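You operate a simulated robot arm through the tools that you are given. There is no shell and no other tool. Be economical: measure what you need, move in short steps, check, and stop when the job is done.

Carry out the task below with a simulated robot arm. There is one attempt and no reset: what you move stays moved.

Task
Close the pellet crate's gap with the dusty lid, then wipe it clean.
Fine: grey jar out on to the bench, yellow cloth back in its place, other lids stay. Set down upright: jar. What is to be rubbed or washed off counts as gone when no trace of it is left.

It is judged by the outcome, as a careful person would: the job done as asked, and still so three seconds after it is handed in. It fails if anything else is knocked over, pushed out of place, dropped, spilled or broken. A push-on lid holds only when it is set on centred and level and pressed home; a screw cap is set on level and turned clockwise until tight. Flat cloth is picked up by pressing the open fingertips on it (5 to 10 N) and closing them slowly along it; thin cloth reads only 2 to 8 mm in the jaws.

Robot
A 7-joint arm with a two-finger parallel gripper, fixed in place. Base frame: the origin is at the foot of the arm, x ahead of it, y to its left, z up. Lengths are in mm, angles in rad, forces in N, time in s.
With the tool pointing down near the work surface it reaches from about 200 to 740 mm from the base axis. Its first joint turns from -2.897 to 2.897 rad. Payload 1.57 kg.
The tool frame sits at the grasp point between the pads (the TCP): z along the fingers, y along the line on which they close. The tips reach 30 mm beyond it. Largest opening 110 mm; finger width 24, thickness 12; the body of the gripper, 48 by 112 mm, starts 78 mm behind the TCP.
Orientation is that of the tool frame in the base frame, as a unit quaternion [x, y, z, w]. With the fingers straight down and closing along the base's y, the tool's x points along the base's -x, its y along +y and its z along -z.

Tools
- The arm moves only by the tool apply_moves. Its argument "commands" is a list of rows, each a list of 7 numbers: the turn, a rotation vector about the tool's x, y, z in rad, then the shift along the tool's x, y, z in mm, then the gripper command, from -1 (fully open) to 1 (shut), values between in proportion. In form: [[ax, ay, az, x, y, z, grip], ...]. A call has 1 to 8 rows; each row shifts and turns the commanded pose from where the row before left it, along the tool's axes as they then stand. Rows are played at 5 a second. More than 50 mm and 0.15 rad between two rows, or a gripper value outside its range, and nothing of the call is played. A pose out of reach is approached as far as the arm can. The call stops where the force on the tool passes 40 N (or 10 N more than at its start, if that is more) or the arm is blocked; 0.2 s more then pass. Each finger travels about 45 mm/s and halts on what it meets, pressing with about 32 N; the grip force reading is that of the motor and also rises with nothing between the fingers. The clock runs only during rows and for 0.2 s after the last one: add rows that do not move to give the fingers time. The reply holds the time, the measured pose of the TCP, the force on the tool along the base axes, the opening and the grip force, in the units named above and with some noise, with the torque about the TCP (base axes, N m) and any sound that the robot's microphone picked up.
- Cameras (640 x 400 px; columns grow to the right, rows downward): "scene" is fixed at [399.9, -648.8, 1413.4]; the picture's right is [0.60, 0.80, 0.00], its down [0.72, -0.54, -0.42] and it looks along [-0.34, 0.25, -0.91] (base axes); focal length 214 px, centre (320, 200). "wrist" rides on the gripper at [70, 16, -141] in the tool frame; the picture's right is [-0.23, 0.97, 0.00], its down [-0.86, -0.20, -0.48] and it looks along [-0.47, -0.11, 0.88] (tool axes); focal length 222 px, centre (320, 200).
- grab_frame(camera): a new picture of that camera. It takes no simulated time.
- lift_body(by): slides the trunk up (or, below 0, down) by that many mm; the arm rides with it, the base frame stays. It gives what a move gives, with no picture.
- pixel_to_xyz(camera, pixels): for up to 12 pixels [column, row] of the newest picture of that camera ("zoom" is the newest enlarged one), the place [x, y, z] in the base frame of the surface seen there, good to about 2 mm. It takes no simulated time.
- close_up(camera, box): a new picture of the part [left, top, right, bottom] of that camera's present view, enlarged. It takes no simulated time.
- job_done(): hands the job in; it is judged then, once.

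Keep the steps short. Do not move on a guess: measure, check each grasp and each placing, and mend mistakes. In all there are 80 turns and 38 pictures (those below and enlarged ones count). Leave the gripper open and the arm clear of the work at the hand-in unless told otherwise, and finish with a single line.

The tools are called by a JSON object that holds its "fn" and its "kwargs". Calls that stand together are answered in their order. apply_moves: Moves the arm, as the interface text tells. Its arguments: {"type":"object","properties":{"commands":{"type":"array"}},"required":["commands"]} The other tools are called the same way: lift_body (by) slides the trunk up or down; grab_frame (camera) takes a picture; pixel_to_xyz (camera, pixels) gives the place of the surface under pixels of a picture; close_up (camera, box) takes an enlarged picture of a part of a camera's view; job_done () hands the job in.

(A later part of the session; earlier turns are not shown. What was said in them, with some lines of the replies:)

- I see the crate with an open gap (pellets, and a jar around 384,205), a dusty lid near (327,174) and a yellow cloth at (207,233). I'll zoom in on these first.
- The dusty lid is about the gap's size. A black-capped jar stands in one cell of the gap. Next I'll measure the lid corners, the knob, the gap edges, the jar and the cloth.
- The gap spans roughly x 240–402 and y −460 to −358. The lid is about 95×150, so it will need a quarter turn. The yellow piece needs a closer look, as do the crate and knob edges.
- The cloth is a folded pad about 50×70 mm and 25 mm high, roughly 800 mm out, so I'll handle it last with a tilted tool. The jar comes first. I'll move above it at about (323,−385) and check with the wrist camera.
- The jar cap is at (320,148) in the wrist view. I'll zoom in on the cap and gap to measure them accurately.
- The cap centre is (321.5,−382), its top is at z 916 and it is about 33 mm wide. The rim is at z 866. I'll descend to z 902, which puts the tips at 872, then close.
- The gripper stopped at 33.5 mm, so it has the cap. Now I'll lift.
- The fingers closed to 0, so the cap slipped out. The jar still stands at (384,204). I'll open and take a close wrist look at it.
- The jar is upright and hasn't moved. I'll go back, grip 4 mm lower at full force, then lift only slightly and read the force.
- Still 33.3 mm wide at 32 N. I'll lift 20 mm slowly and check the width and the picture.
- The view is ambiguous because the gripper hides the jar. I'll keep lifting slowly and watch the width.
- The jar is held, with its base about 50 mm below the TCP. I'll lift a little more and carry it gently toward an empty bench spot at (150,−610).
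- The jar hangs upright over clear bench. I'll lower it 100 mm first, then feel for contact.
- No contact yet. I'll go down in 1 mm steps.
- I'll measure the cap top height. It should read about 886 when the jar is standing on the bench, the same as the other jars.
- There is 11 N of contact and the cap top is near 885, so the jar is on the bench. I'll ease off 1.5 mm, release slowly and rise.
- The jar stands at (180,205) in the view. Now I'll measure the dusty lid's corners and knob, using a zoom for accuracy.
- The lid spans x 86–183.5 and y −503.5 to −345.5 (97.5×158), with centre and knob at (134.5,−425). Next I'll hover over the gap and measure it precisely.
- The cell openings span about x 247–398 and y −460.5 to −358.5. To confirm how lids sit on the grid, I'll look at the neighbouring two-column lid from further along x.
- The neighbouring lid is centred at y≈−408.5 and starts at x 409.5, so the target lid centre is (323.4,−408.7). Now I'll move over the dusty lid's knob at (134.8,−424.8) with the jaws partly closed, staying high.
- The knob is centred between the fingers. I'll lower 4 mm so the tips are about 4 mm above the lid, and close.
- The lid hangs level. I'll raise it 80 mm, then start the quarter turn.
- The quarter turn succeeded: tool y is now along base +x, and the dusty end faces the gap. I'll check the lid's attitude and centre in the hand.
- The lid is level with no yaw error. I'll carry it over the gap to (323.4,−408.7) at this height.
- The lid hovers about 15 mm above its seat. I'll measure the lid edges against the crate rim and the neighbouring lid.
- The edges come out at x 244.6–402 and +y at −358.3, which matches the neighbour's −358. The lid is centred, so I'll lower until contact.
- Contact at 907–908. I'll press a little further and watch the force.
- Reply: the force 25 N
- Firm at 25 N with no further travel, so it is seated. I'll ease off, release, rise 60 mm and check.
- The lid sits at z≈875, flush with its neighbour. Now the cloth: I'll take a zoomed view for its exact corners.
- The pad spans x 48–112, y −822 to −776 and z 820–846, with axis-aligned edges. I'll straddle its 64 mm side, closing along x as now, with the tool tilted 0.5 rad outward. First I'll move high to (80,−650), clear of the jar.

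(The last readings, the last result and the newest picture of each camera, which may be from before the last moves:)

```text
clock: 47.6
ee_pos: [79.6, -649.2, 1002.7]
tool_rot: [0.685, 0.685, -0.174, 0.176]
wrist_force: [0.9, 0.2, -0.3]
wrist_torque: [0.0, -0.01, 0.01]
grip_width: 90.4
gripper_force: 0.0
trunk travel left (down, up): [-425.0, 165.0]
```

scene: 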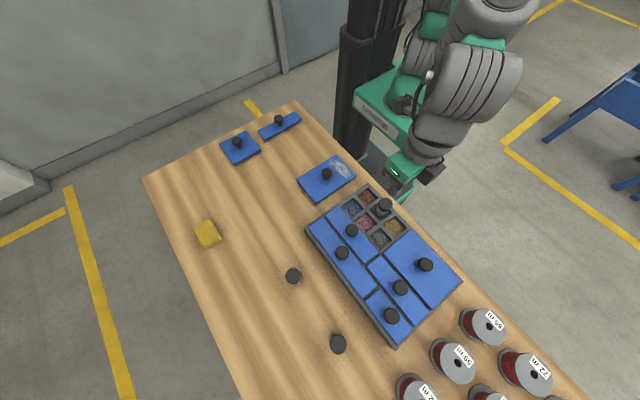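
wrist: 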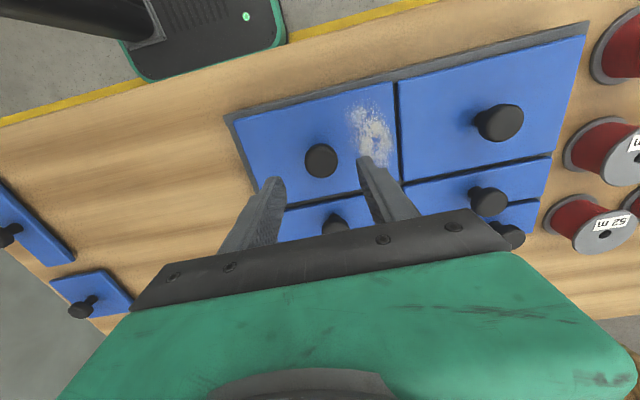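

The tilt is right, with tool z leaning toward −y. I'll move to (80,−787.5,920) above the pad and check the reach.

{"fn": "apply_moves", "kwargs": {"commands": [[0, 0, 0, -16.2, 0, 27.7, -0.64], [0, 0, 0, -16.2, 0, 27.7, -0.64], [0, 0, 0, -16.2, 0, 27.7, -0.64], [0, 0, 0, -16.2, 0, 27.6, -0.64], [0, 0, 0, -16.3, 0, 27.6, -0.64], [0, 0, 0, 0, 0, 0, -0.64]]}}

{"fn": "grab_frame", "kwargs": {"camera": "wrist"}}

```text
clock: 49.0
ee_pos: [79.0, -788.5, 920.0]
tool_rot: [0.685, 0.685, -0.174, 0.175]
wrist_force: [-0.4, -0.1, -0.5]
wrist_torque: [0.0, 0.0, 0.01]
grip_width: 90.3
gripper_force: 0.0
trunk travel left (down, up): [-425.0, 165.0]
```

```text
12 pictures are left
```

wrist: 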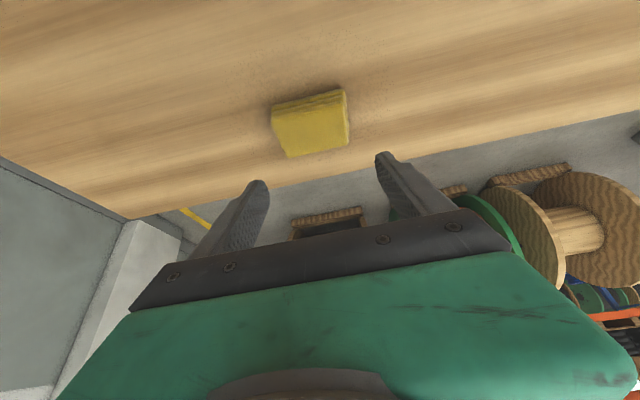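

Reach is fine and the pad lies between the fingers' lanes. I'll go straight down (base) 62 mm to z 858.

{"fn": "apply_moves", "kwargs": {"commands": [[0, 0, 0, 9.9, 0, 18.1, -0.64], [0, 0, 0, 9.9, 0, 18.1, -0.64], [0, 0, 0, 6.6, 0, 12.1, -0.64], [0, 0, 0, 3.3, 0, 6.1, -0.64], [0, 0, 0, 0, 0, 0, -0.64]]}}

{"fn": "grab_frame", "kwargs": {"camera": "wrist"}}

```text
clock: 50.2
ee_pos: [79.5, -788.3, 858.1]
tool_rot: [0.685, 0.685, -0.174, 0.176]
wrist_force: [0.3, 0.0, 0.1]
wrist_torque: [0.01, 0.0, -0.01]
grip_width: 90.1
gripper_force: 0.2
trunk travel left (down, up): [-425.0, 165.0]
```

```text
11 pictures are left
```

wrist: 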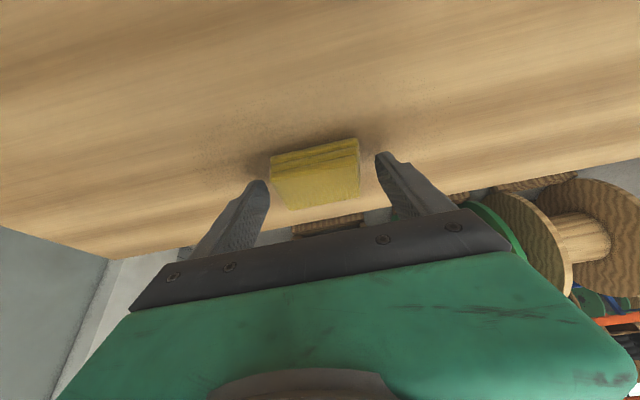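

The pad is between the fingers. Closing slowly.

{"fn": "apply_moves", "kwargs": {"commands": [[0, 0, 0, 0, 0, 0, -0.45], [0, 0, 0, 0, 0, 0, -0.25], [0, 0, 0, 0, 0, 0, -0.1], [0, 0, 0, 0, 0, 0, 0.1], [0, 0, 0, 0, 0, 0, 0.4], [0, 0, 0, 0, 0, 0, 0.4]]}}

```text
clock: 51.6
ee_pos: [79.2, -787.1, 857.2]
tool_rot: [0.685, 0.685, -0.174, 0.176]
wrist_force: [1.1, 0.7, 0.2]
wrist_torque: [0.06, -0.01, 0.05]
grip_width: 68.9
gripper_force: 31.8
trunk travel left (down, up): [-425.0, 165.0]
```

Gripped firmly at 68.9 mm. I'll lift slowly by 40 mm, then check.

{"fn": "apply_moves", "kwargs": {"commands": [[0, 0, 0, 0, 0, 0, 1], [0, 0, 0, -2.4, 0, -4.39, 1], [0, 0, 0, -4.79, 0, -8.78, 1], [0, 0, 0, -4.79, 0, -8.78, 1], [0, 0, 0, -7.19, 0, -13.16, 1], [0, 0, 0, 0, 0, 0, 1]]}}

{"fn": "close_up", "kwargs": {"camera": "wrist", "box": [200, 100, 440, 250]}}

```text
clock: 53.0
ee_pos: [81.3, -786.9, 898.1]
tool_rot: [0.685, 0.685, -0.174, 0.175]
wrist_force: [0.2, 1.0, -0.5]
wrist_torque: [0.02, 0.02, -0.01]
grip_width: 69.0
gripper_force: 31.7
trunk travel left (down, up): [-425.0, 165.0]
```

```text
2.67 times, centred on (320, 175) of wrist
```

zoom: 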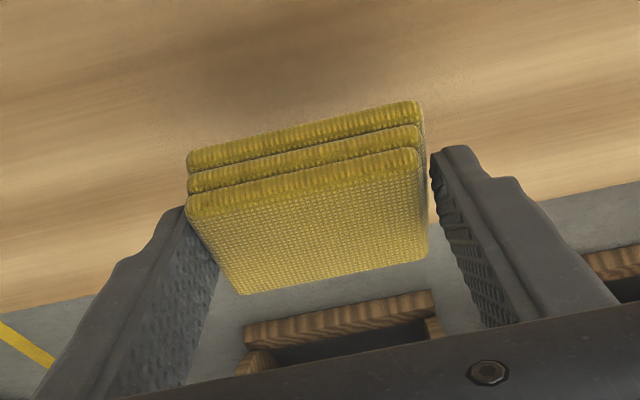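

All three layers are held. I'll raise 100 mm and carry the pad toward the lid, keeping the same tilt.

{"fn": "apply_moves", "kwargs": {"commands": [[0, 0, 0, -16, 0, -29.3, 1], [0, 0, 0, -16, 0, -29.3, 1], [0, 0, 0, -15.9, 0, -29.2, 1], [0, 0, 0, 24.7, 21.86, -13.49, 1], [0, 0, 0, 24.7, 21.86, -13.49, 1], [0, 0, 0, 24.7, 21.86, -13.49, 1], [0, 0, 0, 24.7, 21.86, -13.49, 1], [0, 0, 0, 24.7, 21.86, -13.49, 1]]}}

{"fn": "apply_moves", "kwargs": {"commands": [[0, 0, 0, 24.7, 21.86, -13.49, 1], [0, 0, 0, 24.7, 21.86, -13.49, 1], [0, 0, 0, 24.7, 21.86, -13.49, 1], [0, 0, 0, 24.7, 21.86, -13.49, 1], [0, 0, 0, 24.7, 21.86, -13.49, 1], [0, 0, 0, 24.7, 21.86, -13.49, 1], [0, 0, 0, 24.7, 21.86, -13.49, 1], [0, 0, 0, 24.7, 21.86, -13.49, 1]]}}

```text
clock: 54.8
ee_pos: [191.9, -639.3, 986.2]
tool_rot: [0.685, 0.685, -0.174, 0.175]
wrist_force: [0.3, -0.4, -0.6]
wrist_torque: [0.03, 0.02, -0.02]
grip_width: 69.0
gripper_force: 31.8
out of reach, approached as far as the arm can: row 3
trunk travel left (down, up): [-425.0, 165.0]
```

```text
clock: 56.6
ee_pos: [367.8, -412.2, 985.7]
tool_rot: [0.685, 0.685, -0.174, 0.175]
wrist_force: [0.4, -0.1, -0.4]
wrist_torque: [0.04, -0.01, 0.03]
grip_width: 69.0
gripper_force: 32.3
trunk travel left (down, up): [-425.0, 165.0]
```

Row 3 fell slightly short, so I'll settle and re-read the pose, then look at how the pad sits over the dust.

{"fn": "apply_moves", "kwargs": {"commands": [[0, 0, 0, 0, 0, 0, 1], [0, 0, 0, 0, 0, 0, 1]]}}

{"fn": "grab_frame", "kwargs": {"camera": "wrist"}}

{"fn": "pixel_to_xyz", "kwargs": {"camera": "wrist", "pixels": [[320, 100], [330, 115], [300, 120], [340, 90], [310, 150], [280, 150], [350, 140], [320, 200]]}}

```text
clock: 57.2
ee_pos: [367.7, -413.4, 986.6]
tool_rot: [0.685, 0.685, -0.174, 0.175]
wrist_force: [0.0, 0.1, -0.8]
wrist_torque: [0.05, 0.02, -0.02]
grip_width: 68.7
gripper_force: 31.3
trunk travel left (down, up): [-425.0, 165.0]
```

```text
9 pictures are left
```

wrist: 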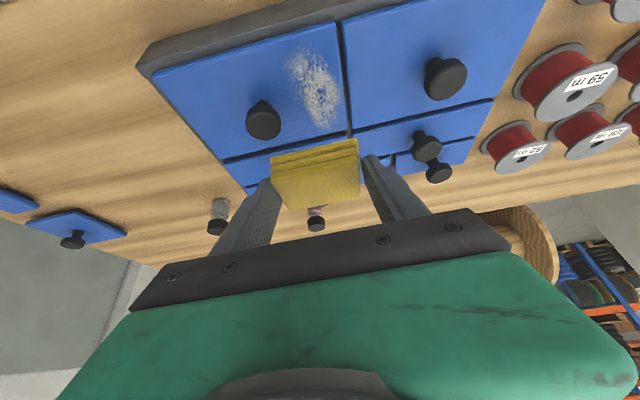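

```text
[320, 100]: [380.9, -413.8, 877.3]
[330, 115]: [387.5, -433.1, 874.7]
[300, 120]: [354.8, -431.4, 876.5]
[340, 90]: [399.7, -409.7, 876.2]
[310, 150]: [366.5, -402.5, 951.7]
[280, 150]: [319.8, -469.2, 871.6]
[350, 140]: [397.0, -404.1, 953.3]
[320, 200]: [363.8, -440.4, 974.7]
```

{"fn": "pixel_to_xyz", "kwargs": {"camera": "wrist", "pixels": [[290, 65], [286, 75], [302, 48], [325, 60], [338, 90], [335, 120], [318, 128], [303, 105], [275, 160], [356, 143], [276, 155], [354, 139]]}}

```text
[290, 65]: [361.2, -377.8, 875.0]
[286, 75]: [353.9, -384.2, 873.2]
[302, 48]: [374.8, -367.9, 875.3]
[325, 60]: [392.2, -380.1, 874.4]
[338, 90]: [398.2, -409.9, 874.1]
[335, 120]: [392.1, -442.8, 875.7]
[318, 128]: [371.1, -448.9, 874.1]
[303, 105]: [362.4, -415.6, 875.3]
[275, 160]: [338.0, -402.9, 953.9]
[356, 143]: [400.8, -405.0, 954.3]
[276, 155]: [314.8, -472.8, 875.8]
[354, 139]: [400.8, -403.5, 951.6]
```

Dust spans x 358–399 and y −450 to −366. With TCP x at 386.5 the pad covers about 355–419, and the inner finger clears the knob. I'll move to the +y end of the dust and come down close.

{"fn": "apply_moves", "kwargs": {"commands": [[0, 0, 0, 24.5, 6.27, 8.03, 1], [0, 0, 0, 24.5, 6.27, 8.03, 1], [0, 0, 0, 24.5, 6.27, 8.03, 1], [0, 0, 0, 2.4, 0, 4.39, 1], [0, 0, 0, 2.4, 0, 4.39, 1], [0, 0, 0, 0, 0, 0, 1]]}}

{"fn": "apply_moves", "kwargs": {"commands": [[0, 0, 0, 0.96, 0, 1.75, 1], [0, 0, 0, 0.96, 0, 1.75, 1], [0, 0, 0, 0.48, 0, 0.88, 1], [0, 0, 0, 0, 0, 0, 1]]}}

```text
clock: 58.6
ee_pos: [385.2, -360.1, 919.3]
tool_rot: [0.685, 0.685, -0.174, 0.175]
wrist_force: [-0.2, -0.4, 0.1]
wrist_torque: [0.03, 0.04, -0.02]
grip_width: 68.6
gripper_force: 31.1
trunk travel left (down, up): [-425.0, 165.0]
```

```text
clock: 59.6
ee_pos: [386.4, -361.5, 913.9]
tool_rot: [0.685, 0.686, -0.173, 0.176]
wrist_force: [1.1, -0.1, -0.9]
wrist_torque: [0.02, -0.04, -0.01]
grip_width: 68.9
gripper_force: 32.1
trunk travel left (down, up): [-425.0, 165.0]
```

{"fn": "apply_moves", "kwargs": {"commands": [[0, 0, 0, 0.48, 0, 0.88, 1], [0, 0, 0, 0.48, 0, 0.88, 1], [0, 0, 0, 0, 0, 0, 1]]}}

```text
clock: 60.4
ee_pos: [385.3, -359.8, 913.7]
tool_rot: [0.685, 0.685, -0.175, 0.177]
wrist_force: [-0.2, 1.4, 11.3]
wrist_torque: [-0.04, 0.26, 0.01]
grip_width: 68.7
gripper_force: 32.0
trunk travel left (down, up): [-425.0, 165.0]
```

Contact at 11 N. I'll wipe along −y for 72 mm.

{"fn": "apply_moves", "kwargs": {"commands": [[0, 0, 0, -8.78, 0, 4.79, 1], [0, 0, 0, -10.53, 0, 5.75, 1], [0, 0, 0, -10.53, 0, 5.75, 1], [0, 0, 0, -10.53, 0, 5.75, 1], [0, 0, 0, -10.53, 0, 5.75, 1], [0, 0, 0, -10.53, 0, 5.75, 1], [0, 0, 0, -3.5, 0, 1.92, 1], [0, 0, 0, 0, 0, 0, 1]]}}

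{"fn": "grab_frame", "kwargs": {"camera": "wrist"}}

```text
clock: 62.2
ee_pos: [384.6, -433.1, 912.9]
tool_rot: [0.686, 0.684, -0.175, 0.176]
wrist_force: [-4.0, 10.4, 22.8]
wrist_torque: [0.01, 0.06, -0.03]
grip_width: 68.7
gripper_force: 32.8
trunk travel left (down, up): [-425.0, 165.0]
```

```text
8 pictures are left
```

wrist: 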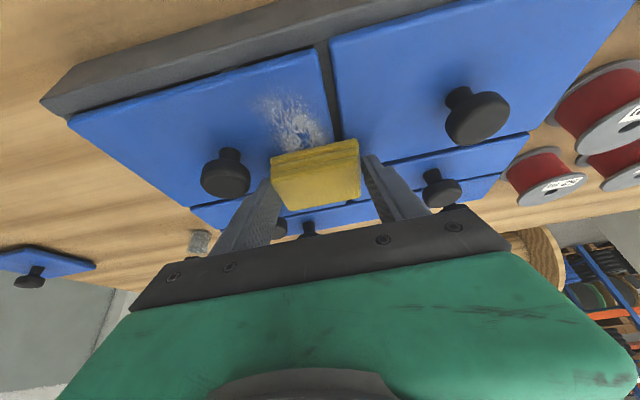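

The dust has thinned, and force is 23 N. I'll ease slightly and make more back-and-forth strokes.

{"fn": "apply_moves", "kwargs": {"commands": [[0, 0, 0, 8.3, 0.5, -5.7, 1], [0, 0, 0, 10.53, 0, -5.75, 1], [0, 0, 0, 10.53, 0, -5.75, 1], [0, 0, 0, 10.53, 0, -5.75, 1], [0, 0, 0, 10.53, 0, -5.75, 1], [0, 0, 0, 10.53, 0, -5.75, 1], [0, 0, 0, 3.5, 0, -1.92, 1]]}}

{"fn": "apply_moves", "kwargs": {"commands": [[0, 0, 0, -8.78, 0, 4.79, 1], [0, 0, 0, -10.53, 0, 5.75, 1], [0, 0, 0, -10.53, 0, 5.75, 1], [0, 0, 0, -10.53, 0, 5.75, 1], [0, 0, 0, -10.53, 0, 5.75, 1], [0, 0, 0, -10.53, 0, 5.75, 1], [0, 0, 0, -3.5, 0, 1.92, 1]]}}

{"fn": "apply_moves", "kwargs": {"commands": [[0, 0, 0, 8.78, 0, -4.79, 1], [0, 0, 0, 10.53, 0, -5.75, 1], [0, 0, 0, 10.53, 0, -5.75, 1], [0, 0, 0, 10.53, 0, -5.75, 1], [0, 0, 0, 10.53, 0, -5.75, 1], [0, 0, 0, 10.53, 0, -5.75, 1], [0, 0, 0, 3.5, 0, -1.92, 1]]}}

{"fn": "apply_moves", "kwargs": {"commands": [[0, 0, 0, -8.78, 0, 4.79, 1], [0, 0, 0, -10.53, 0, 5.75, 1], [0, 0, 0, -10.53, 0, 5.75, 1], [0, 0, 0, -10.53, 0, 5.75, 1], [0, 0, 0, -10.53, 0, 5.75, 1], [0, 0, 0, -10.53, 0, 5.75, 1], [0, 0, 0, -3.5, 0, 1.92, 1]]}}

{"fn": "close_up", "kwargs": {"camera": "wrist", "box": [190, 40, 400, 170]}}

```text
clock: 63.8
ee_pos: [387.1, -362.1, 912.8]
tool_rot: [0.685, 0.685, -0.174, 0.177]
wrist_force: [0.6, -3.8, 8.9]
wrist_torque: [-0.24, 0.12, 0.04]
grip_width: 68.8
gripper_force: 32.2
trunk travel left (down, up): [-425.0, 165.0]
```

```text
clock: 65.4
ee_pos: [385.5, -435.1, 913.2]
tool_rot: [0.685, 0.685, -0.174, 0.175]
wrist_force: [-0.3, 2.7, 6.2]
wrist_torque: [-0.04, 0.08, -0.01]
grip_width: 69.0
gripper_force: 31.1
trunk travel left (down, up): [-425.0, 165.0]
```

```text
clock: 67.0
ee_pos: [385.2, -359.6, 912.7]
tool_rot: [0.685, 0.685, -0.174, 0.176]
wrist_force: [1.0, -2.4, 4.7]
wrist_torque: [-0.21, -0.03, 0.0]
grip_width: 68.9
gripper_force: 31.7
trunk travel left (down, up): [-425.0, 165.0]
```

```text
clock: 68.6
ee_pos: [385.6, -434.6, 911.9]
tool_rot: [0.685, 0.685, -0.174, 0.176]
wrist_force: [-0.1, 4.0, 7.6]
wrist_torque: [-0.02, 0.11, -0.01]
grip_width: 68.8
gripper_force: 32.0
trunk travel left (down, up): [-425.0, 165.0]
```

```text
3.05 times, centred on (295, 105) of wrist
```

zoom: 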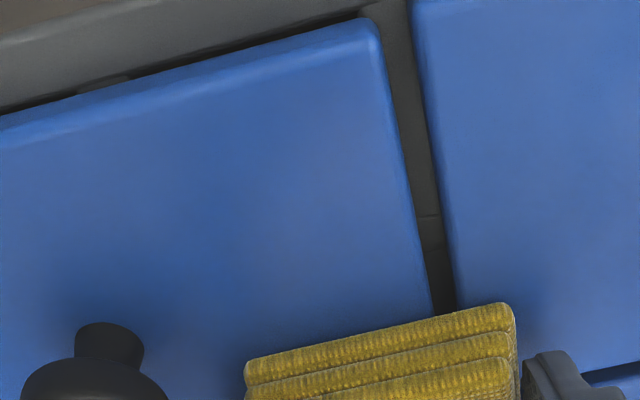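

The visible part is clean. I'll add a short extension at the −y end with one more full stroke, then lift at the +y side and inspect the whole lid.

{"fn": "apply_moves", "kwargs": {"commands": [[0, 0, 0, -7.02, 0, 3.84, 1], [0, 0, 0, 8.78, 0, -4.79, 1], [0, 0, 0, -8.78, 0, 4.79, 1], [0, 0, 0, 8.78, 0, -4.79, 1], [0, 0, 0, 8.78, 0, -4.79, 1], [0, 0, 0, 10.53, 0, -5.75, 1], [0, 0, 0, 10.53, 0, -5.75, 1], [0, 0, 0, 10.53, 0, -5.75, 1]]}}

{"fn": "apply_moves", "kwargs": {"commands": [[0, 0, 0, 10.53, 0, -5.75, 1], [0, 0, 0, 10.53, 0, -5.75, 1], [0, 0, 0, -4.79, 0, -8.78, 1], [0, 0, 0, -9.6, 0, -17.6, 1], [0, 0, 0, 5, 0, -37, 1], [0, 0, 0, 26, 0, -14, 1], [0, 0, 0, 0, 0, 0, 1]]}}

{"fn": "grab_frame", "kwargs": {"camera": "wrist"}}

```text
clock: 70.4
ee_pos: [385.8, -386.1, 912.8]
tool_rot: [0.685, 0.685, -0.174, 0.175]
wrist_force: [-2.2, 1.0, 1.8]
wrist_torque: [-0.05, -0.03, -0.05]
grip_width: 68.4
gripper_force: 32.1
trunk travel left (down, up): [-425.0, 165.0]
```

```text
clock: 72.0
ee_pos: [387.6, -309.3, 972.3]
tool_rot: [0.685, 0.685, -0.174, 0.174]
wrist_force: [-0.2, 0.6, -0.7]
wrist_torque: [-0.02, 0.01, 0.03]
grip_width: 68.6
gripper_force: 31.8
trunk travel left (down, up): [-425.0, 165.0]
```

```text
6 pictures are left
```

wrist: 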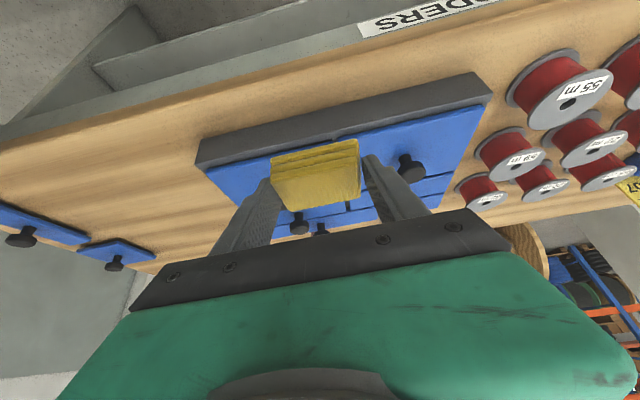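

The wrist view is blocked by the pad. I'll carry the pad partway back and inspect the lid with the scene camera.

{"fn": "apply_moves", "kwargs": {"commands": [[0, 0, 0, -14.4, 0, -26.3, 1], [0, 0, 0, -32.2, -22.4, 17.5, 1], [0, 0, 0, -32.2, -22.4, 17.5, 1], [0, 0, 0, -32.2, -22.4, 17.5, 1], [0, 0, 0, -32.2, -22.4, 17.5, 1], [0, 0, 0, -32.2, -22.4, 17.5, 1], [0, 0, 0, -32.2, -22.4, 17.5, 1], [0, 0, 0, -32.2, -22.4, 17.5, 1]]}}

{"fn": "close_up", "kwargs": {"camera": "scene", "box": [325, 175, 425, 260]}}

```text
clock: 73.8
ee_pos: [229.9, -568.7, 1002.0]
tool_rot: [0.685, 0.685, -0.175, 0.176]
wrist_force: [0.1, 0.3, -0.5]
wrist_torque: [0.0, -0.04, 0.01]
grip_width: 68.7
gripper_force: 32.0
trunk travel left (down, up): [-425.0, 165.0]
```

```text
4.71 times, centred on (375, 218) of scene
```

zoom: 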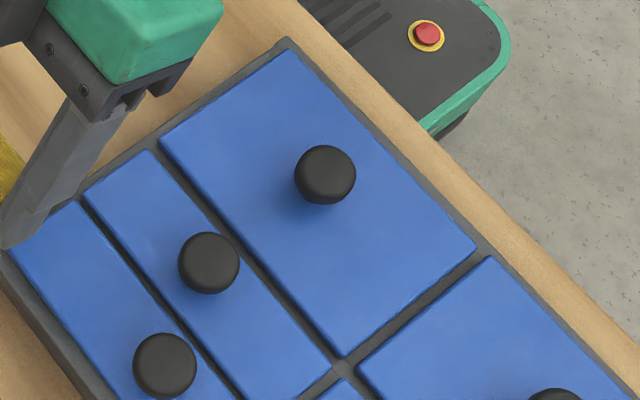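

The lid looks clean and well seated. One tight zoom on its formerly dusty end to be sure.

{"fn": "close_up", "kwargs": {"camera": "scene", "box": [364, 214, 412, 254]}}

{"fn": "apply_moves", "kwargs": {"commands": [[0, 0, 0, 0, 0, 0, 1], [0, 0, 0, 0, 0, 0, 1]]}}

```text
10.00 times, centred on (388, 234) of scene
```

zoom: 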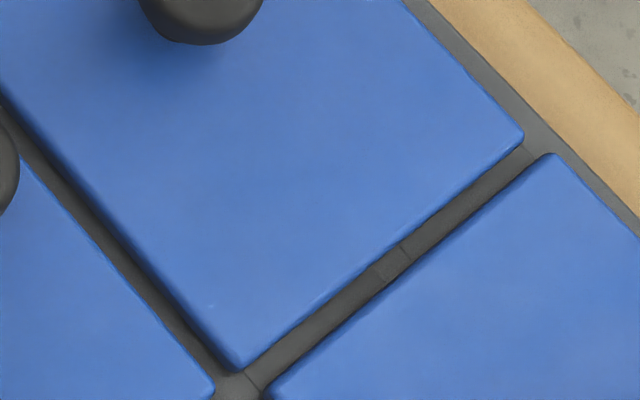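

```text
clock: 74.4
ee_pos: [230.4, -568.2, 1002.4]
tool_rot: [0.685, 0.685, -0.174, 0.175]
wrist_force: [-0.5, 0.4, -0.1]
wrist_torque: [0.01, 0.01, 0.02]
grip_width: 68.7
gripper_force: 32.0
trunk travel left (down, up): [-425.0, 165.0]
```

I see two tiny pale marks, at zoom (320,297) and (210,307). I'll locate them to see whether they could be residue.

{"fn": "pixel_to_xyz", "kwargs": {"camera": "zoom", "pixels": [[320, 297], [210, 307], [238, 365], [520, 140]]}}

```text
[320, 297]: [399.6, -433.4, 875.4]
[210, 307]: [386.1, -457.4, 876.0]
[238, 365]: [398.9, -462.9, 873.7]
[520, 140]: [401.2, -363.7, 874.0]
```

They are tiny marks at the very end of the wiped strip, so they may be traces. I'll go back for a firmer pass over that end.

{"fn": "apply_moves", "kwargs": {"commands": [[0, 0, 0, 26.8, 26.15, -14.7, 1], [0, 0, 0, 26.8, 26.15, -14.7, 1], [0, 0, 0, 26.8, 26.15, -14.7, 1], [0, 0, 0, 26.8, 26.15, -14.7, 1], [0, 0, 0, 26.8, 26.15, -14.7, 1], [0, 0, 0, 26.8, 26.15, -14.7, 1], [0, 0, 0, 18.7, 0, 34.2, 1], [0, 0, 0, 18.7, 0, 34.2, 1]]}}

{"fn": "apply_moves", "kwargs": {"commands": [[0, 0, 0, 0, 0, 0, 1], [0, 0, 0, 1.92, 0, 3.5, 1], [0, 0, 0, 1.92, 0, 3.5, 1], [0, 0, 0, 0.48, 0, 0.88, 1], [0, 0, 0, 0.48, 0, 0.88, 1], [0, 0, 0, 0, 0, 0, 1]]}}

```text
clock: 76.2
ee_pos: [385.7, -384.0, 926.2]
tool_rot: [0.685, 0.685, -0.174, 0.175]
wrist_force: [0.1, -0.4, -1.0]
wrist_torque: [0.03, 0.04, 0.02]
grip_width: 68.8
gripper_force: 32.1
trunk travel left (down, up): [-425.0, 165.0]
```

```text
clock: 77.6
ee_pos: [385.9, -384.2, 915.0]
tool_rot: [0.685, 0.686, -0.175, 0.175]
wrist_force: [-0.2, -0.2, 0.1]
wrist_torque: [0.0, -0.02, 0.03]
grip_width: 68.8
gripper_force: 31.6
trunk travel left (down, up): [-425.0, 165.0]
```

{"fn": "apply_moves", "kwargs": {"commands": [[0, 0, 0, 0.48, 0, 0.88, 1], [0, 0, 0, 0.48, 0, 0.88, 1], [0, 0, 0, 0.48, 0, 0.88, 1], [0, 0, 0, 0, 0, 0, 1]]}}

```text
clock: 78.6
ee_pos: [385.7, -384.1, 912.7]
tool_rot: [0.686, 0.685, -0.174, 0.175]
wrist_force: [-0.9, 0.4, 1.0]
wrist_torque: [-0.03, 0.07, 0.01]
grip_width: 68.7
gripper_force: 32.0
trunk travel left (down, up): [-425.0, 165.0]
```

{"fn": "apply_moves", "kwargs": {"commands": [[0, 0, 0, 0.6, 0, 1.1, 1], [0, 0, 0, -10.53, 1, 5.75, 1], [0, 0, 0, -10.53, 1, 5.75, 1], [0, 0, 0, -10.53, 1, 5.75, 1], [0, 0, 0, -10.53, 1, 5.75, 1], [0, 0, 0, -10.53, 0, 5.75, 1], [0, 0, 0, 10.53, 0, -5.75, 1], [0, 0, 0, -10.53, 0, 5.75, 1]]}}

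{"fn": "apply_moves", "kwargs": {"commands": [[0, 0, 0, 10.53, 0, -5.75, 1], [0, 0, 0, 10.53, 0, -5.75, 1], [0, 0, 0, 10.53, 0, -5.75, 1], [0, 0, 0, -10.53, 0, 5.75, 1], [0, 0, 0, -10.53, 0, 5.75, 1], [0, 0, 0, -10.53, 0, 5.75, 1], [0, 0, 0, 10.53, 0, -5.75, 1], [0, 0, 0, 10.53, 0, -5.75, 1]]}}

{"fn": "apply_moves", "kwargs": {"commands": [[0, 0, 0, 10.53, 0, -5.75, 1], [0, 0, 0, 10.53, -2, -5.75, 1], [0, 0, 0, 10.53, -2, -5.75, 1], [0, 0, 0, 10.53, 0, -5.75, 1], [0, 0, 0, 0, 0, 0, 1]]}}

```text
clock: 80.4
ee_pos: [389.8, -441.4, 912.7]
tool_rot: [0.685, 0.685, -0.174, 0.176]
wrist_force: [-0.6, 2.1, 11.5]
wrist_torque: [-0.07, 0.1, 0.0]
grip_width: 68.8
gripper_force: 31.8
trunk travel left (down, up): [-425.0, 165.0]
```

```text
clock: 82.2
ee_pos: [388.3, -421.5, 913.0]
tool_rot: [0.687, 0.683, -0.176, 0.177]
wrist_force: [-3.6, -2.0, 10.4]
wrist_torque: [-0.2, 0.15, -0.12]
grip_width: 68.9
gripper_force: 32.3
trunk travel left (down, up): [-425.0, 165.0]
```

```text
clock: 83.4
ee_pos: [386.4, -371.6, 911.4]
tool_rot: [0.685, 0.685, -0.173, 0.176]
wrist_force: [1.0, -4.3, 14.0]
wrist_torque: [-0.33, 0.05, -0.06]
grip_width: 69.1
gripper_force: 31.4
trunk travel left (down, up): [-425.0, 165.0]
```

Firm 10–14 N strokes are done over the whole strip. I'll lift and head back toward the cloth's place, with a lid check on the way.

{"fn": "apply_moves", "kwargs": {"commands": [[0, 0, 0, -19.2, 0, -35.1, 1], [0, 0, 0, -19.2, 0, -35.1, 1], [0, 0, 0, -31.1, -26.6, 17, 1], [0, 0, 0, -31.1, -26.6, 17, 1], [0, 0, 0, -31.1, -26.6, 17, 1], [0, 0, 0, -31.1, -26.6, 17, 1], [0, 0, 0, -31.1, -26.6, 17, 1], [0, 0, 0, -31.1, -26.6, 17, 1]]}}

{"fn": "close_up", "kwargs": {"camera": "scene", "box": [364, 214, 412, 254]}}

{"fn": "apply_moves", "kwargs": {"commands": [[0, 0, 0, 0, 0, 0, 1], [0, 0, 0, 0, 0, 0, 1]]}}

```text
clock: 85.2
ee_pos: [221.7, -585.5, 990.3]
tool_rot: [0.685, 0.685, -0.174, 0.176]
wrist_force: [0.1, -0.4, -0.2]
wrist_torque: [0.03, 0.01, 0.04]
grip_width: 68.9
gripper_force: 31.7
trunk travel left (down, up): [-425.0, 165.0]
```

```text
10.00 times, centred on (388, 234) of scene
```

zoom: 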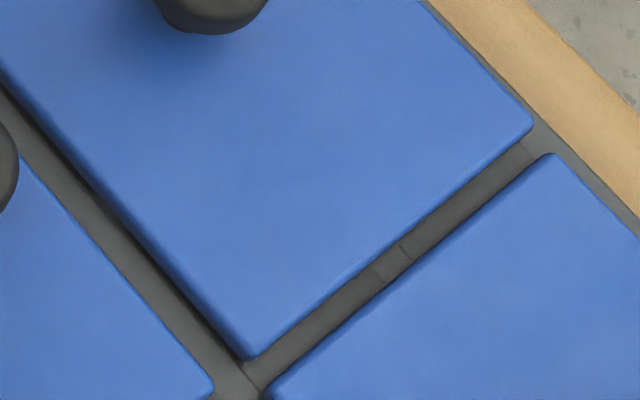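

```text
clock: 85.8
ee_pos: [224.0, -584.3, 987.9]
tool_rot: [0.685, 0.685, -0.175, 0.175]
wrist_force: [-0.7, 0.0, 0.4]
wrist_torque: [-0.03, 0.01, -0.02]
grip_width: 68.9
gripper_force: 32.4
trunk travel left (down, up): [-425.0, 165.0]
```

The marks are gone apart from an edge highlight. But the lid's corners have moved about 4 mm toward +y compared with before. I'll measure its seat.

{"fn": "pixel_to_xyz", "kwargs": {"camera": "zoom", "pixels": [[250, 340], [520, 130], [380, 240], [200, 280], [480, 95], [300, 150], [80, 50], [420, 20], [400, 330], [180, 300], [460, 60], [100, 150]]}}

{"fn": "close_up", "kwargs": {"camera": "scene", "box": [332, 178, 418, 256]}}

```text
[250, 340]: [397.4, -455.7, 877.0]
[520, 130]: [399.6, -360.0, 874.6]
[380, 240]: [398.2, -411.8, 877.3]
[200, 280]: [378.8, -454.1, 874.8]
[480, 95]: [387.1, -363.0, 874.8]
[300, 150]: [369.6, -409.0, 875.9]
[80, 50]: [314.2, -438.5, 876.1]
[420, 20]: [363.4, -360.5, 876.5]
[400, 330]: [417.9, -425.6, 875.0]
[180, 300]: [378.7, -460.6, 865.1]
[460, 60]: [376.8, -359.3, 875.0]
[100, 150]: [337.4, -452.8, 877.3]
```

```text
5.13 times, centred on (375, 217) of scene
```

zoom: 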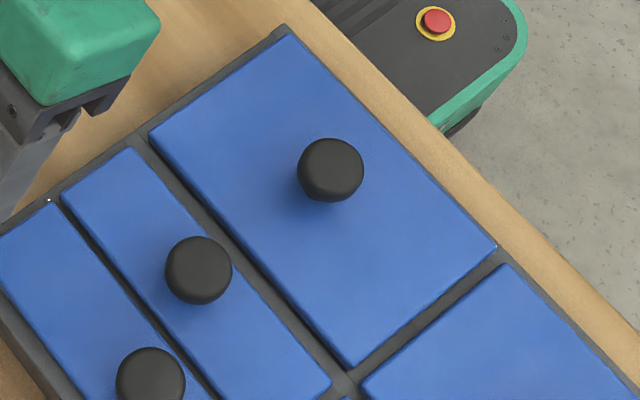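

The lid is still level at 875–876, but the last +y strokes slid it about 3 mm. I'll re-centre it by the knob after returning the cloth. First, the cloth to above its place.

{"fn": "apply_moves", "kwargs": {"commands": [[0, 0, 0, -24.5, -23.8, 25.5, 1], [0, 0, 0, -24.5, -23.8, 25.5, 1], [0, 0, 0, -24.5, -23.8, 25.5, 1], [0, 0, 0, -24.5, -23.8, 25.5, 1], [0, 0, 0, -24.5, -23.8, 25.5, 1], [0, 0, 0, -24.5, -23.8, 25.5, 1], [0, 0, 0, 0, 0, 0, 1]]}}

{"fn": "apply_moves", "kwargs": {"commands": [[0, 0, 0, 0, 0, 0, 1], [0, 0, 0, 0, 0, 0, 1]]}}

```text
clock: 87.4
ee_pos: [80.1, -788.0, 926.6]
tool_rot: [0.685, 0.685, -0.174, 0.176]
wrist_force: [0.1, -0.3, -1.2]
wrist_torque: [0.02, 0.01, -0.02]
grip_width: 68.7
gripper_force: 31.4
trunk travel left (down, up): [-425.0, 165.0]
```

```text
clock: 88.0
ee_pos: [80.4, -787.8, 927.3]
tool_rot: [0.685, 0.686, -0.174, 0.175]
wrist_force: [-0.6, -0.7, 0.4]
wrist_torque: [0.03, -0.01, -0.01]
grip_width: 69.0
gripper_force: 32.0
trunk travel left (down, up): [-425.0, 165.0]
```

The position matches the pick-up spot at (80,−788). I'll lower 64 mm, then feel for the bench.

{"fn": "apply_moves", "kwargs": {"commands": [[0, 0, 0, 9.6, 0, 17.55, 1], [0, 0, 0, 9.6, 0, 17.55, 1], [0, 0, 0, 6.7, 0, 12.3, 1], [0, 0, 0, 3.36, 0, 6.14, 1], [0, 0, 0, 1.44, 0, 2.63, 1], [0, 0, 0, 0.96, 0, 1.75, 1], [0, 0, 0, 0, 0, 0, 1]]}}

{"fn": "apply_moves", "kwargs": {"commands": [[0, 0, 0, 0.48, 0, 0.88, 1], [0, 0, 0, 0.24, 0, 0.44, 1], [0, 0, 0, 0, 0, 0, 1]]}}

```text
clock: 89.6
ee_pos: [83.2, -787.3, 860.5]
tool_rot: [0.686, 0.685, -0.174, 0.175]
wrist_force: [-0.3, 0.1, -0.2]
wrist_torque: [0.04, 0.02, -0.01]
grip_width: 68.8
gripper_force: 32.2
trunk travel left (down, up): [-425.0, 165.0]
```

```text
clock: 90.4
ee_pos: [82.8, -785.9, 859.2]
tool_rot: [0.685, 0.685, -0.174, 0.175]
wrist_force: [0.8, 0.3, -0.8]
wrist_torque: [0.0, 0.01, 0.01]
grip_width: 68.7
gripper_force: 32.5
trunk travel left (down, up): [-425.0, 165.0]
```

{"fn": "apply_moves", "kwargs": {"commands": [[0, 0, 0, 0.04, -1.5, 1.35, 1], [0, 0, 0, 0.3, 0, 0.5, 1], [0, 0, 0, 0, 0, 0, 1]]}}

```text
clock: 91.2
ee_pos: [81.2, -785.9, 858.3]
tool_rot: [0.685, 0.685, -0.174, 0.175]
wrist_force: [0.3, -0.4, 0.2]
wrist_torque: [0.03, 0.04, -0.03]
grip_width: 68.6
gripper_force: 31.9
trunk travel left (down, up): [-425.0, 165.0]
```

{"fn": "apply_moves", "kwargs": {"commands": [[0, 0, 0, -1, -0.5, 1.4, 1], [0, 0, 0, 0.3, 0, 0.6, 1], [0, 0, 0, 0, 0, 0, 1]]}}

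```text
clock: 92.0
ee_pos: [80.1, -789.2, 856.8]
tool_rot: [0.685, 0.686, -0.175, 0.175]
wrist_force: [-0.2, -0.2, -0.4]
wrist_torque: [0.04, 0.03, 0.02]
grip_width: 68.6
gripper_force: 31.8
trunk travel left (down, up): [-425.0, 165.0]
```

{"fn": "apply_moves", "kwargs": {"commands": [[0, 0, 0, 0.48, 0, 0.88, 1], [0, 0, 0, 0.4, 0, 0.7, 1], [0, 0, 0, 0, 0, 0, 1]]}}

```text
clock: 92.8
ee_pos: [81.4, -789.0, 856.4]
tool_rot: [0.685, 0.685, -0.175, 0.176]
wrist_force: [0.6, -0.3, 7.3]
wrist_torque: [-0.06, 0.11, 0.0]
grip_width: 68.7
gripper_force: 31.8
trunk travel left (down, up): [-425.0, 165.0]
```

The pad is on the bench at 7 N. I'll release slowly and rise straight up.

{"fn": "apply_moves", "kwargs": {"commands": [[0, 0, 0, 0, 0, 0, -0.3], [0, 0, 0, 0, 0, 0, -0.5], [0, 0, 0, 0, 0, 0, -0.64], [0, 0, 0, 0, 0, 0, -0.64], [0, 0, 0, -4.8, 0, -8.8, -0.64], [0, 0, 0, -12, 0, -21.9, -0.64], [0, 0, 0, -14.4, 0, -26.3, -0.64], [0, 0, 0, 0, 0, 0, -0.64]]}}

{"fn": "apply_moves", "kwargs": {"commands": [[0, 0, 0, 24.5, 23.8, -25.5, -0.64], [0, 0, 0, 24.5, 23.8, -25.5, -0.64], [0, 0, 0, 24.5, 23.8, -25.5, -0.64], [0, 0.125, 0, 0, 0, 0, -0.64], [0, 0.125, 0, 0, 0, 0, -0.64], [0, 0.125, 0, 0, 0, 0, -0.64], [0, 0.125, 0, 0, 0, 0, -0.64], [0, 0, 0, 0, 0, 0, -0.1]]}}

{"fn": "grab_frame", "kwargs": {"camera": "scene"}}

```text
clock: 94.6
ee_pos: [81.7, -789.3, 920.0]
tool_rot: [0.686, 0.685, -0.175, 0.175]
wrist_force: [-0.4, -0.4, 0.6]
wrist_torque: [-0.01, 0.02, 0.03]
grip_width: 90.4
gripper_force: 0.1
trunk travel left (down, up): [-425.0, 165.0]
```

```text
clock: 96.4
ee_pos: [160.9, -678.5, 951.3]
tool_rot: [0.706, 0.707, -0.027, 0.036]
wrist_force: [-0.2, 0.8, 0.1]
wrist_torque: [-0.01, 0.03, 0.01]
grip_width: 60.5
gripper_force: 0.0
out of reach, approached as far as the arm can: row 7
trunk travel left (down, up): [-425.0, 165.0]
```

```text
1 pictures are left
```

scene: 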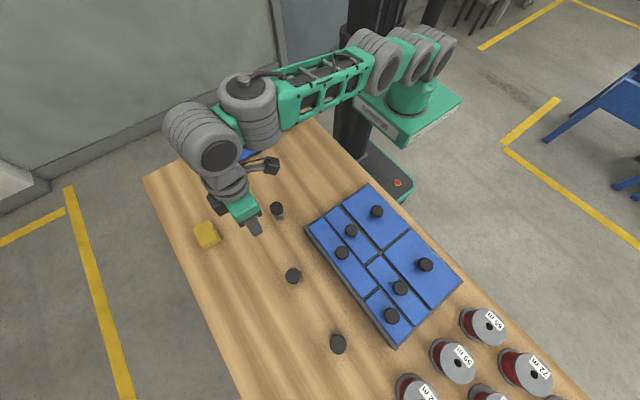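

The cloth is back in place and the jar stands. I'll measure the lid edges and knob, and the cloth, in this picture.

{"fn": "pixel_to_xyz", "kwargs": {"camera": "scene", "pixels": [[376.5, 210.5], [373, 210.5], [380.5, 210.5], [376.5, 207], [376.5, 214], [425, 264], [394, 209], [357, 222], [402, 242], [207, 232], [196.5, 229], [218, 237]]}}

```text
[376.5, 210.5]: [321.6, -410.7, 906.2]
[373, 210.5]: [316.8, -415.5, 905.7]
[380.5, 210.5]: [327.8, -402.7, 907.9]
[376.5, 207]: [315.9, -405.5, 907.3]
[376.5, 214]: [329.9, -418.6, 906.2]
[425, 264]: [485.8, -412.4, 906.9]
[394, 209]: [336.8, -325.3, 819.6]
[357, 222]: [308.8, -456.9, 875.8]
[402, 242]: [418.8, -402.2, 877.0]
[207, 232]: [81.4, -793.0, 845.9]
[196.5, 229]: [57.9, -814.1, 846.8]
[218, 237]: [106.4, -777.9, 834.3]
```

Lid centring matters, so I'll re-centre it by closing on the knob along y at exactly y −408.7, which squares it to the TCP, and then press. First I'll come back closer, straighten the tool, and turn back the quarter.

{"fn": "apply_moves", "kwargs": {"commands": [[0, 0, 0, 0, 0, -30, -0.1], [0, 0, 0, 38.5, 23.2, -4, -0.1], [0, 0, 0, 38.5, 23.2, -4, -0.1], [0, 0, 0, 38.5, 23.2, -4, -0.1], [0, 0, 0, 38.5, 23.2, -4, -0.1], [0, 0, 0, 38.5, 23.2, -4, -0.1], [0, 0, 0, 38.5, 23.2, -4, -0.1], [0.0127, 0.089, 0, 38.5, 23.2, -4, -0.1]]}}

{"fn": "apply_moves", "kwargs": {"commands": [[0, 0, -0.1309, 0, 0, 0, -0.1], [0, 0, -0.1309, 0, 0, 0, -0.1], [0, 0, -0.1309, 0, 0, 0, -0.1], [0, 0, -0.1309, 0, 0, 0, -0.1], [0, 0, -0.1309, 0, 0, 0, -0.1], [0, 0, -0.1309, 0, 0, 0, -0.1], [0, 0, -0.1309, 0, 0, 0, -0.1], [0, 0, -0.1309, 0, 0, 0, -0.1]]}}

{"fn": "apply_moves", "kwargs": {"commands": [[0, 0, -0.1309, 0, 0, 0, -0.1], [0, 0, -0.1309, 0, 0, 0, -0.1], [0, 0, -0.1309, 0, 0, 0, -0.1], [0, 0, -0.1309, 0, 0, 0, -0.1], [0, 0, 0, 0, 0, 0, -0.1], [0, 0, 0, 0, 0, 0, -0.1]]}}

```text
clock: 98.2
ee_pos: [322.4, -397.7, 982.4]
tool_rot: [0.708, 0.706, 0.0, 0.0]
wrist_force: [0.3, 0.1, -0.1]
wrist_torque: [0.01, 0.0, 0.02]
grip_width: 60.4
gripper_force: 0.1
out of reach, approached as far as the arm can: row 1
trunk travel left (down, up): [-425.0, 165.0]
```

```text
clock: 100.0
ee_pos: [320.8, -396.9, 983.9]
tool_rot: [0.258, 0.966, 0.0, 0.0]
wrist_force: [-0.2, 0.8, 0.1]
wrist_torque: [-0.02, -0.01, 0.0]
grip_width: 60.7
gripper_force: 0.0
trunk travel left (down, up): [-425.0, 165.0]
```

```text
clock: 101.4
ee_pos: [321.6, -396.2, 982.6]
tool_rot: [-0.001, 1.0, 0.0, 0.001]
wrist_force: [0.3, -0.7, -0.7]
wrist_torque: [-0.01, -0.01, -0.02]
grip_width: 60.7
gripper_force: 0.0
trunk travel left (down, up): [-425.0, 165.0]
```

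I'll move over the knob at (323.4,−408.7), descend to z 930 and re-read the pose.

{"fn": "apply_moves", "kwargs": {"commands": [[0, 0, 0, -1.8, -11.8, 20, -0.1], [0, 0, 0, 0, 0, 20, -0.1], [0, 0, 0, 0, 0, 13, -0.1], [0, 0, 0, 0, 0, 0, -0.1]]}}

{"fn": "apply_moves", "kwargs": {"commands": [[0, 0, 0, 0, 0, 0, -0.1]]}}

{"fn": "apply_moves", "kwargs": {"commands": [[0, 0, 0, 0, 0, 0, -0.1]]}}

```text
clock: 102.4
ee_pos: [324.5, -409.3, 930.2]
tool_rot: [0.0, 1.0, 0.0, 0.0]
wrist_force: [-0.4, 0.7, 0.4]
wrist_torque: [-0.01, -0.03, 0.01]
grip_width: 60.6
gripper_force: 0.1
trunk travel left (down, up): [-425.0, 165.0]
```

```text
clock: 102.8
ee_pos: [324.4, -409.4, 929.4]
tool_rot: [0.0, 1.0, 0.001, 0.0]
wrist_force: [0.3, 0.0, -0.8]
wrist_torque: [0.03, 0.0, 0.02]
grip_width: 60.8
gripper_force: 0.0
trunk travel left (down, up): [-425.0, 165.0]
```

```text
clock: 103.2
ee_pos: [324.7, -408.8, 930.2]
tool_rot: [-0.001, 1.0, -0.001, 0.0]
wrist_force: [-0.4, -0.5, 0.0]
wrist_torque: [-0.01, 0.01, -0.01]
grip_width: 60.6
gripper_force: 0.0
trunk travel left (down, up): [-425.0, 165.0]
```

The pose averages (324.5,−409.2,930). I'll correct slightly, descend to 911 and close gently on the knob.

{"fn": "apply_moves", "kwargs": {"commands": [[0, 0, 0, 0.8, 0.5, 10, -0.1], [0, 0, 0, 0, 0, 9, -0.1], [0, 0, 0, 0, 0, 0, 0.1], [0, 0, 0, 0, 0, 0, 0.25], [0, 0, 0, 0, 0, 0, 0.4], [0, 0, 0, 0, 0, 0, 0.5], [0, 0, 0, 0, 0, 0, 0.6], [0, 0, 0, 0, 0, 0, 0.6]]}}

```text
clock: 105.0
ee_pos: [322.0, -408.5, 911.2]
tool_rot: [0.0, 1.0, 0.001, 0.0]
wrist_force: [0.1, 0.4, 0.0]
wrist_torque: [-0.02, -0.01, -0.01]
grip_width: 30.8
gripper_force: 31.7
trunk travel left (down, up): [-425.0, 165.0]
```

Gripped at 30.8 mm, so the knob is now centred on the TCP. I'll press down.

{"fn": "apply_moves", "kwargs": {"commands": [[0, 0, 0, 0, 0, 1, 1], [0, 0, 0, 0, 0, 1, 1], [0, 0, 0, 0, 0, 1, 1], [0, 0, 0, 0, 0, 0, 1]]}}

```text
clock: 106.0
ee_pos: [323.1, -408.7, 911.4]
tool_rot: [0.0, 1.0, -0.002, 0.003]
wrist_force: [0.0, 2.0, 25.2]
wrist_torque: [0.02, -0.03, 0.03]
grip_width: 30.9
gripper_force: 32.0
trunk travel left (down, up): [-425.0, 165.0]
```

Firm at 25 N with no sinking. I'll ease off, release and retreat upward and away.

{"fn": "apply_moves", "kwargs": {"commands": [[0, 0, 0, 0, 0, -3, 1], [0, 0, 0, 0, 0, 0, 0.4], [0, 0, 0, 0, 0, 0, 0], [0, 0, 0, 0, 0, 0, -0.2], [0, 0, 0, 0, 0, -15, -0.2], [0, 0, 0, 0, 0, -40, -1], [0, 0, 0, 0, 0, -40, -1], [0, 0, 0, 0, 0, -40, -1]]}}

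{"fn": "apply_moves", "kwargs": {"commands": [[0, 0, 0, 40, 20, -20, -1], [0, 0, 0, 40, 20, -20, -1], [0, 0, 0, 40, 20, -20, -1], [0, 0, 0, 0, 0, 0, -1]]}}

{"fn": "close_up", "kwargs": {"camera": "scene", "box": [324, 182, 424, 257]}}

```text
clock: 107.8
ee_pos: [321.9, -406.4, 1048.6]
tool_rot: [0.0, 1.0, 0.0, 0.0]
wrist_force: [0.0, -0.2, 0.6]
wrist_torque: [0.01, 0.0, -0.02]
grip_width: 110.0
gripper_force: 0.1
trunk travel left (down, up): [-425.0, 165.0]
```

```text
clock: 108.8
ee_pos: [203.1, -344.6, 1105.8]
tool_rot: [0.0, 1.0, 0.0, -0.001]
wrist_force: [-0.3, 0.6, 0.0]
wrist_torque: [-0.01, -0.05, 0.01]
grip_width: 110.1
gripper_force: 0.0
trunk travel left (down, up): [-425.0, 165.0]
```

```text
5.33 times, centred on (374, 220) of scene
```

zoom: 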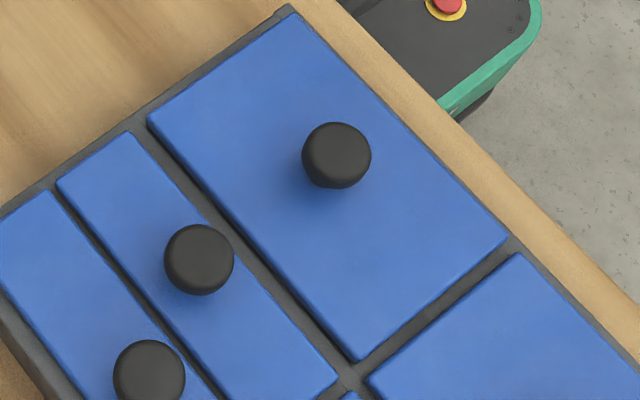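

Clean and level to the eye. I'll measure the lid edges once more.

{"fn": "pixel_to_xyz", "kwargs": {"camera": "zoom", "pixels": [[250, 255], [300, 305], [400, 120], [450, 168], [430, 292], [215, 65], [336, 155], [590, 318], [345, 350], [500, 236], [156, 118], [292, 18]]}}

```text
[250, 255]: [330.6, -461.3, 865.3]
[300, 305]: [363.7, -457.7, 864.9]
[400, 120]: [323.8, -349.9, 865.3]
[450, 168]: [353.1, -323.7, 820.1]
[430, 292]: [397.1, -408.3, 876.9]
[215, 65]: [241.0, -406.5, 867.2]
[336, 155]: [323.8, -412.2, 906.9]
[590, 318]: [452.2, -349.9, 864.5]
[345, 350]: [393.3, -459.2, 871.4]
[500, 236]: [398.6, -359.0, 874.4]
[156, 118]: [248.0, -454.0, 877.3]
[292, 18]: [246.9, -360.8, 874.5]
```

The lid corners give a centre near y −408.5 and the surface is level at 874–877, so it is centred and seated. The dust is gone, the jar is upright on the bench, the cloth is back, and the gripper is open and clear. Handing in.

{"fn": "job_done", "kwargs": {}}

```text
The job is handed in.
```

The dusty lid now closes the pellet crate's gap, centred and pressed home, and is wiped clean; the grey jar stands upright on the bench and the yellow cloth is back in its place.
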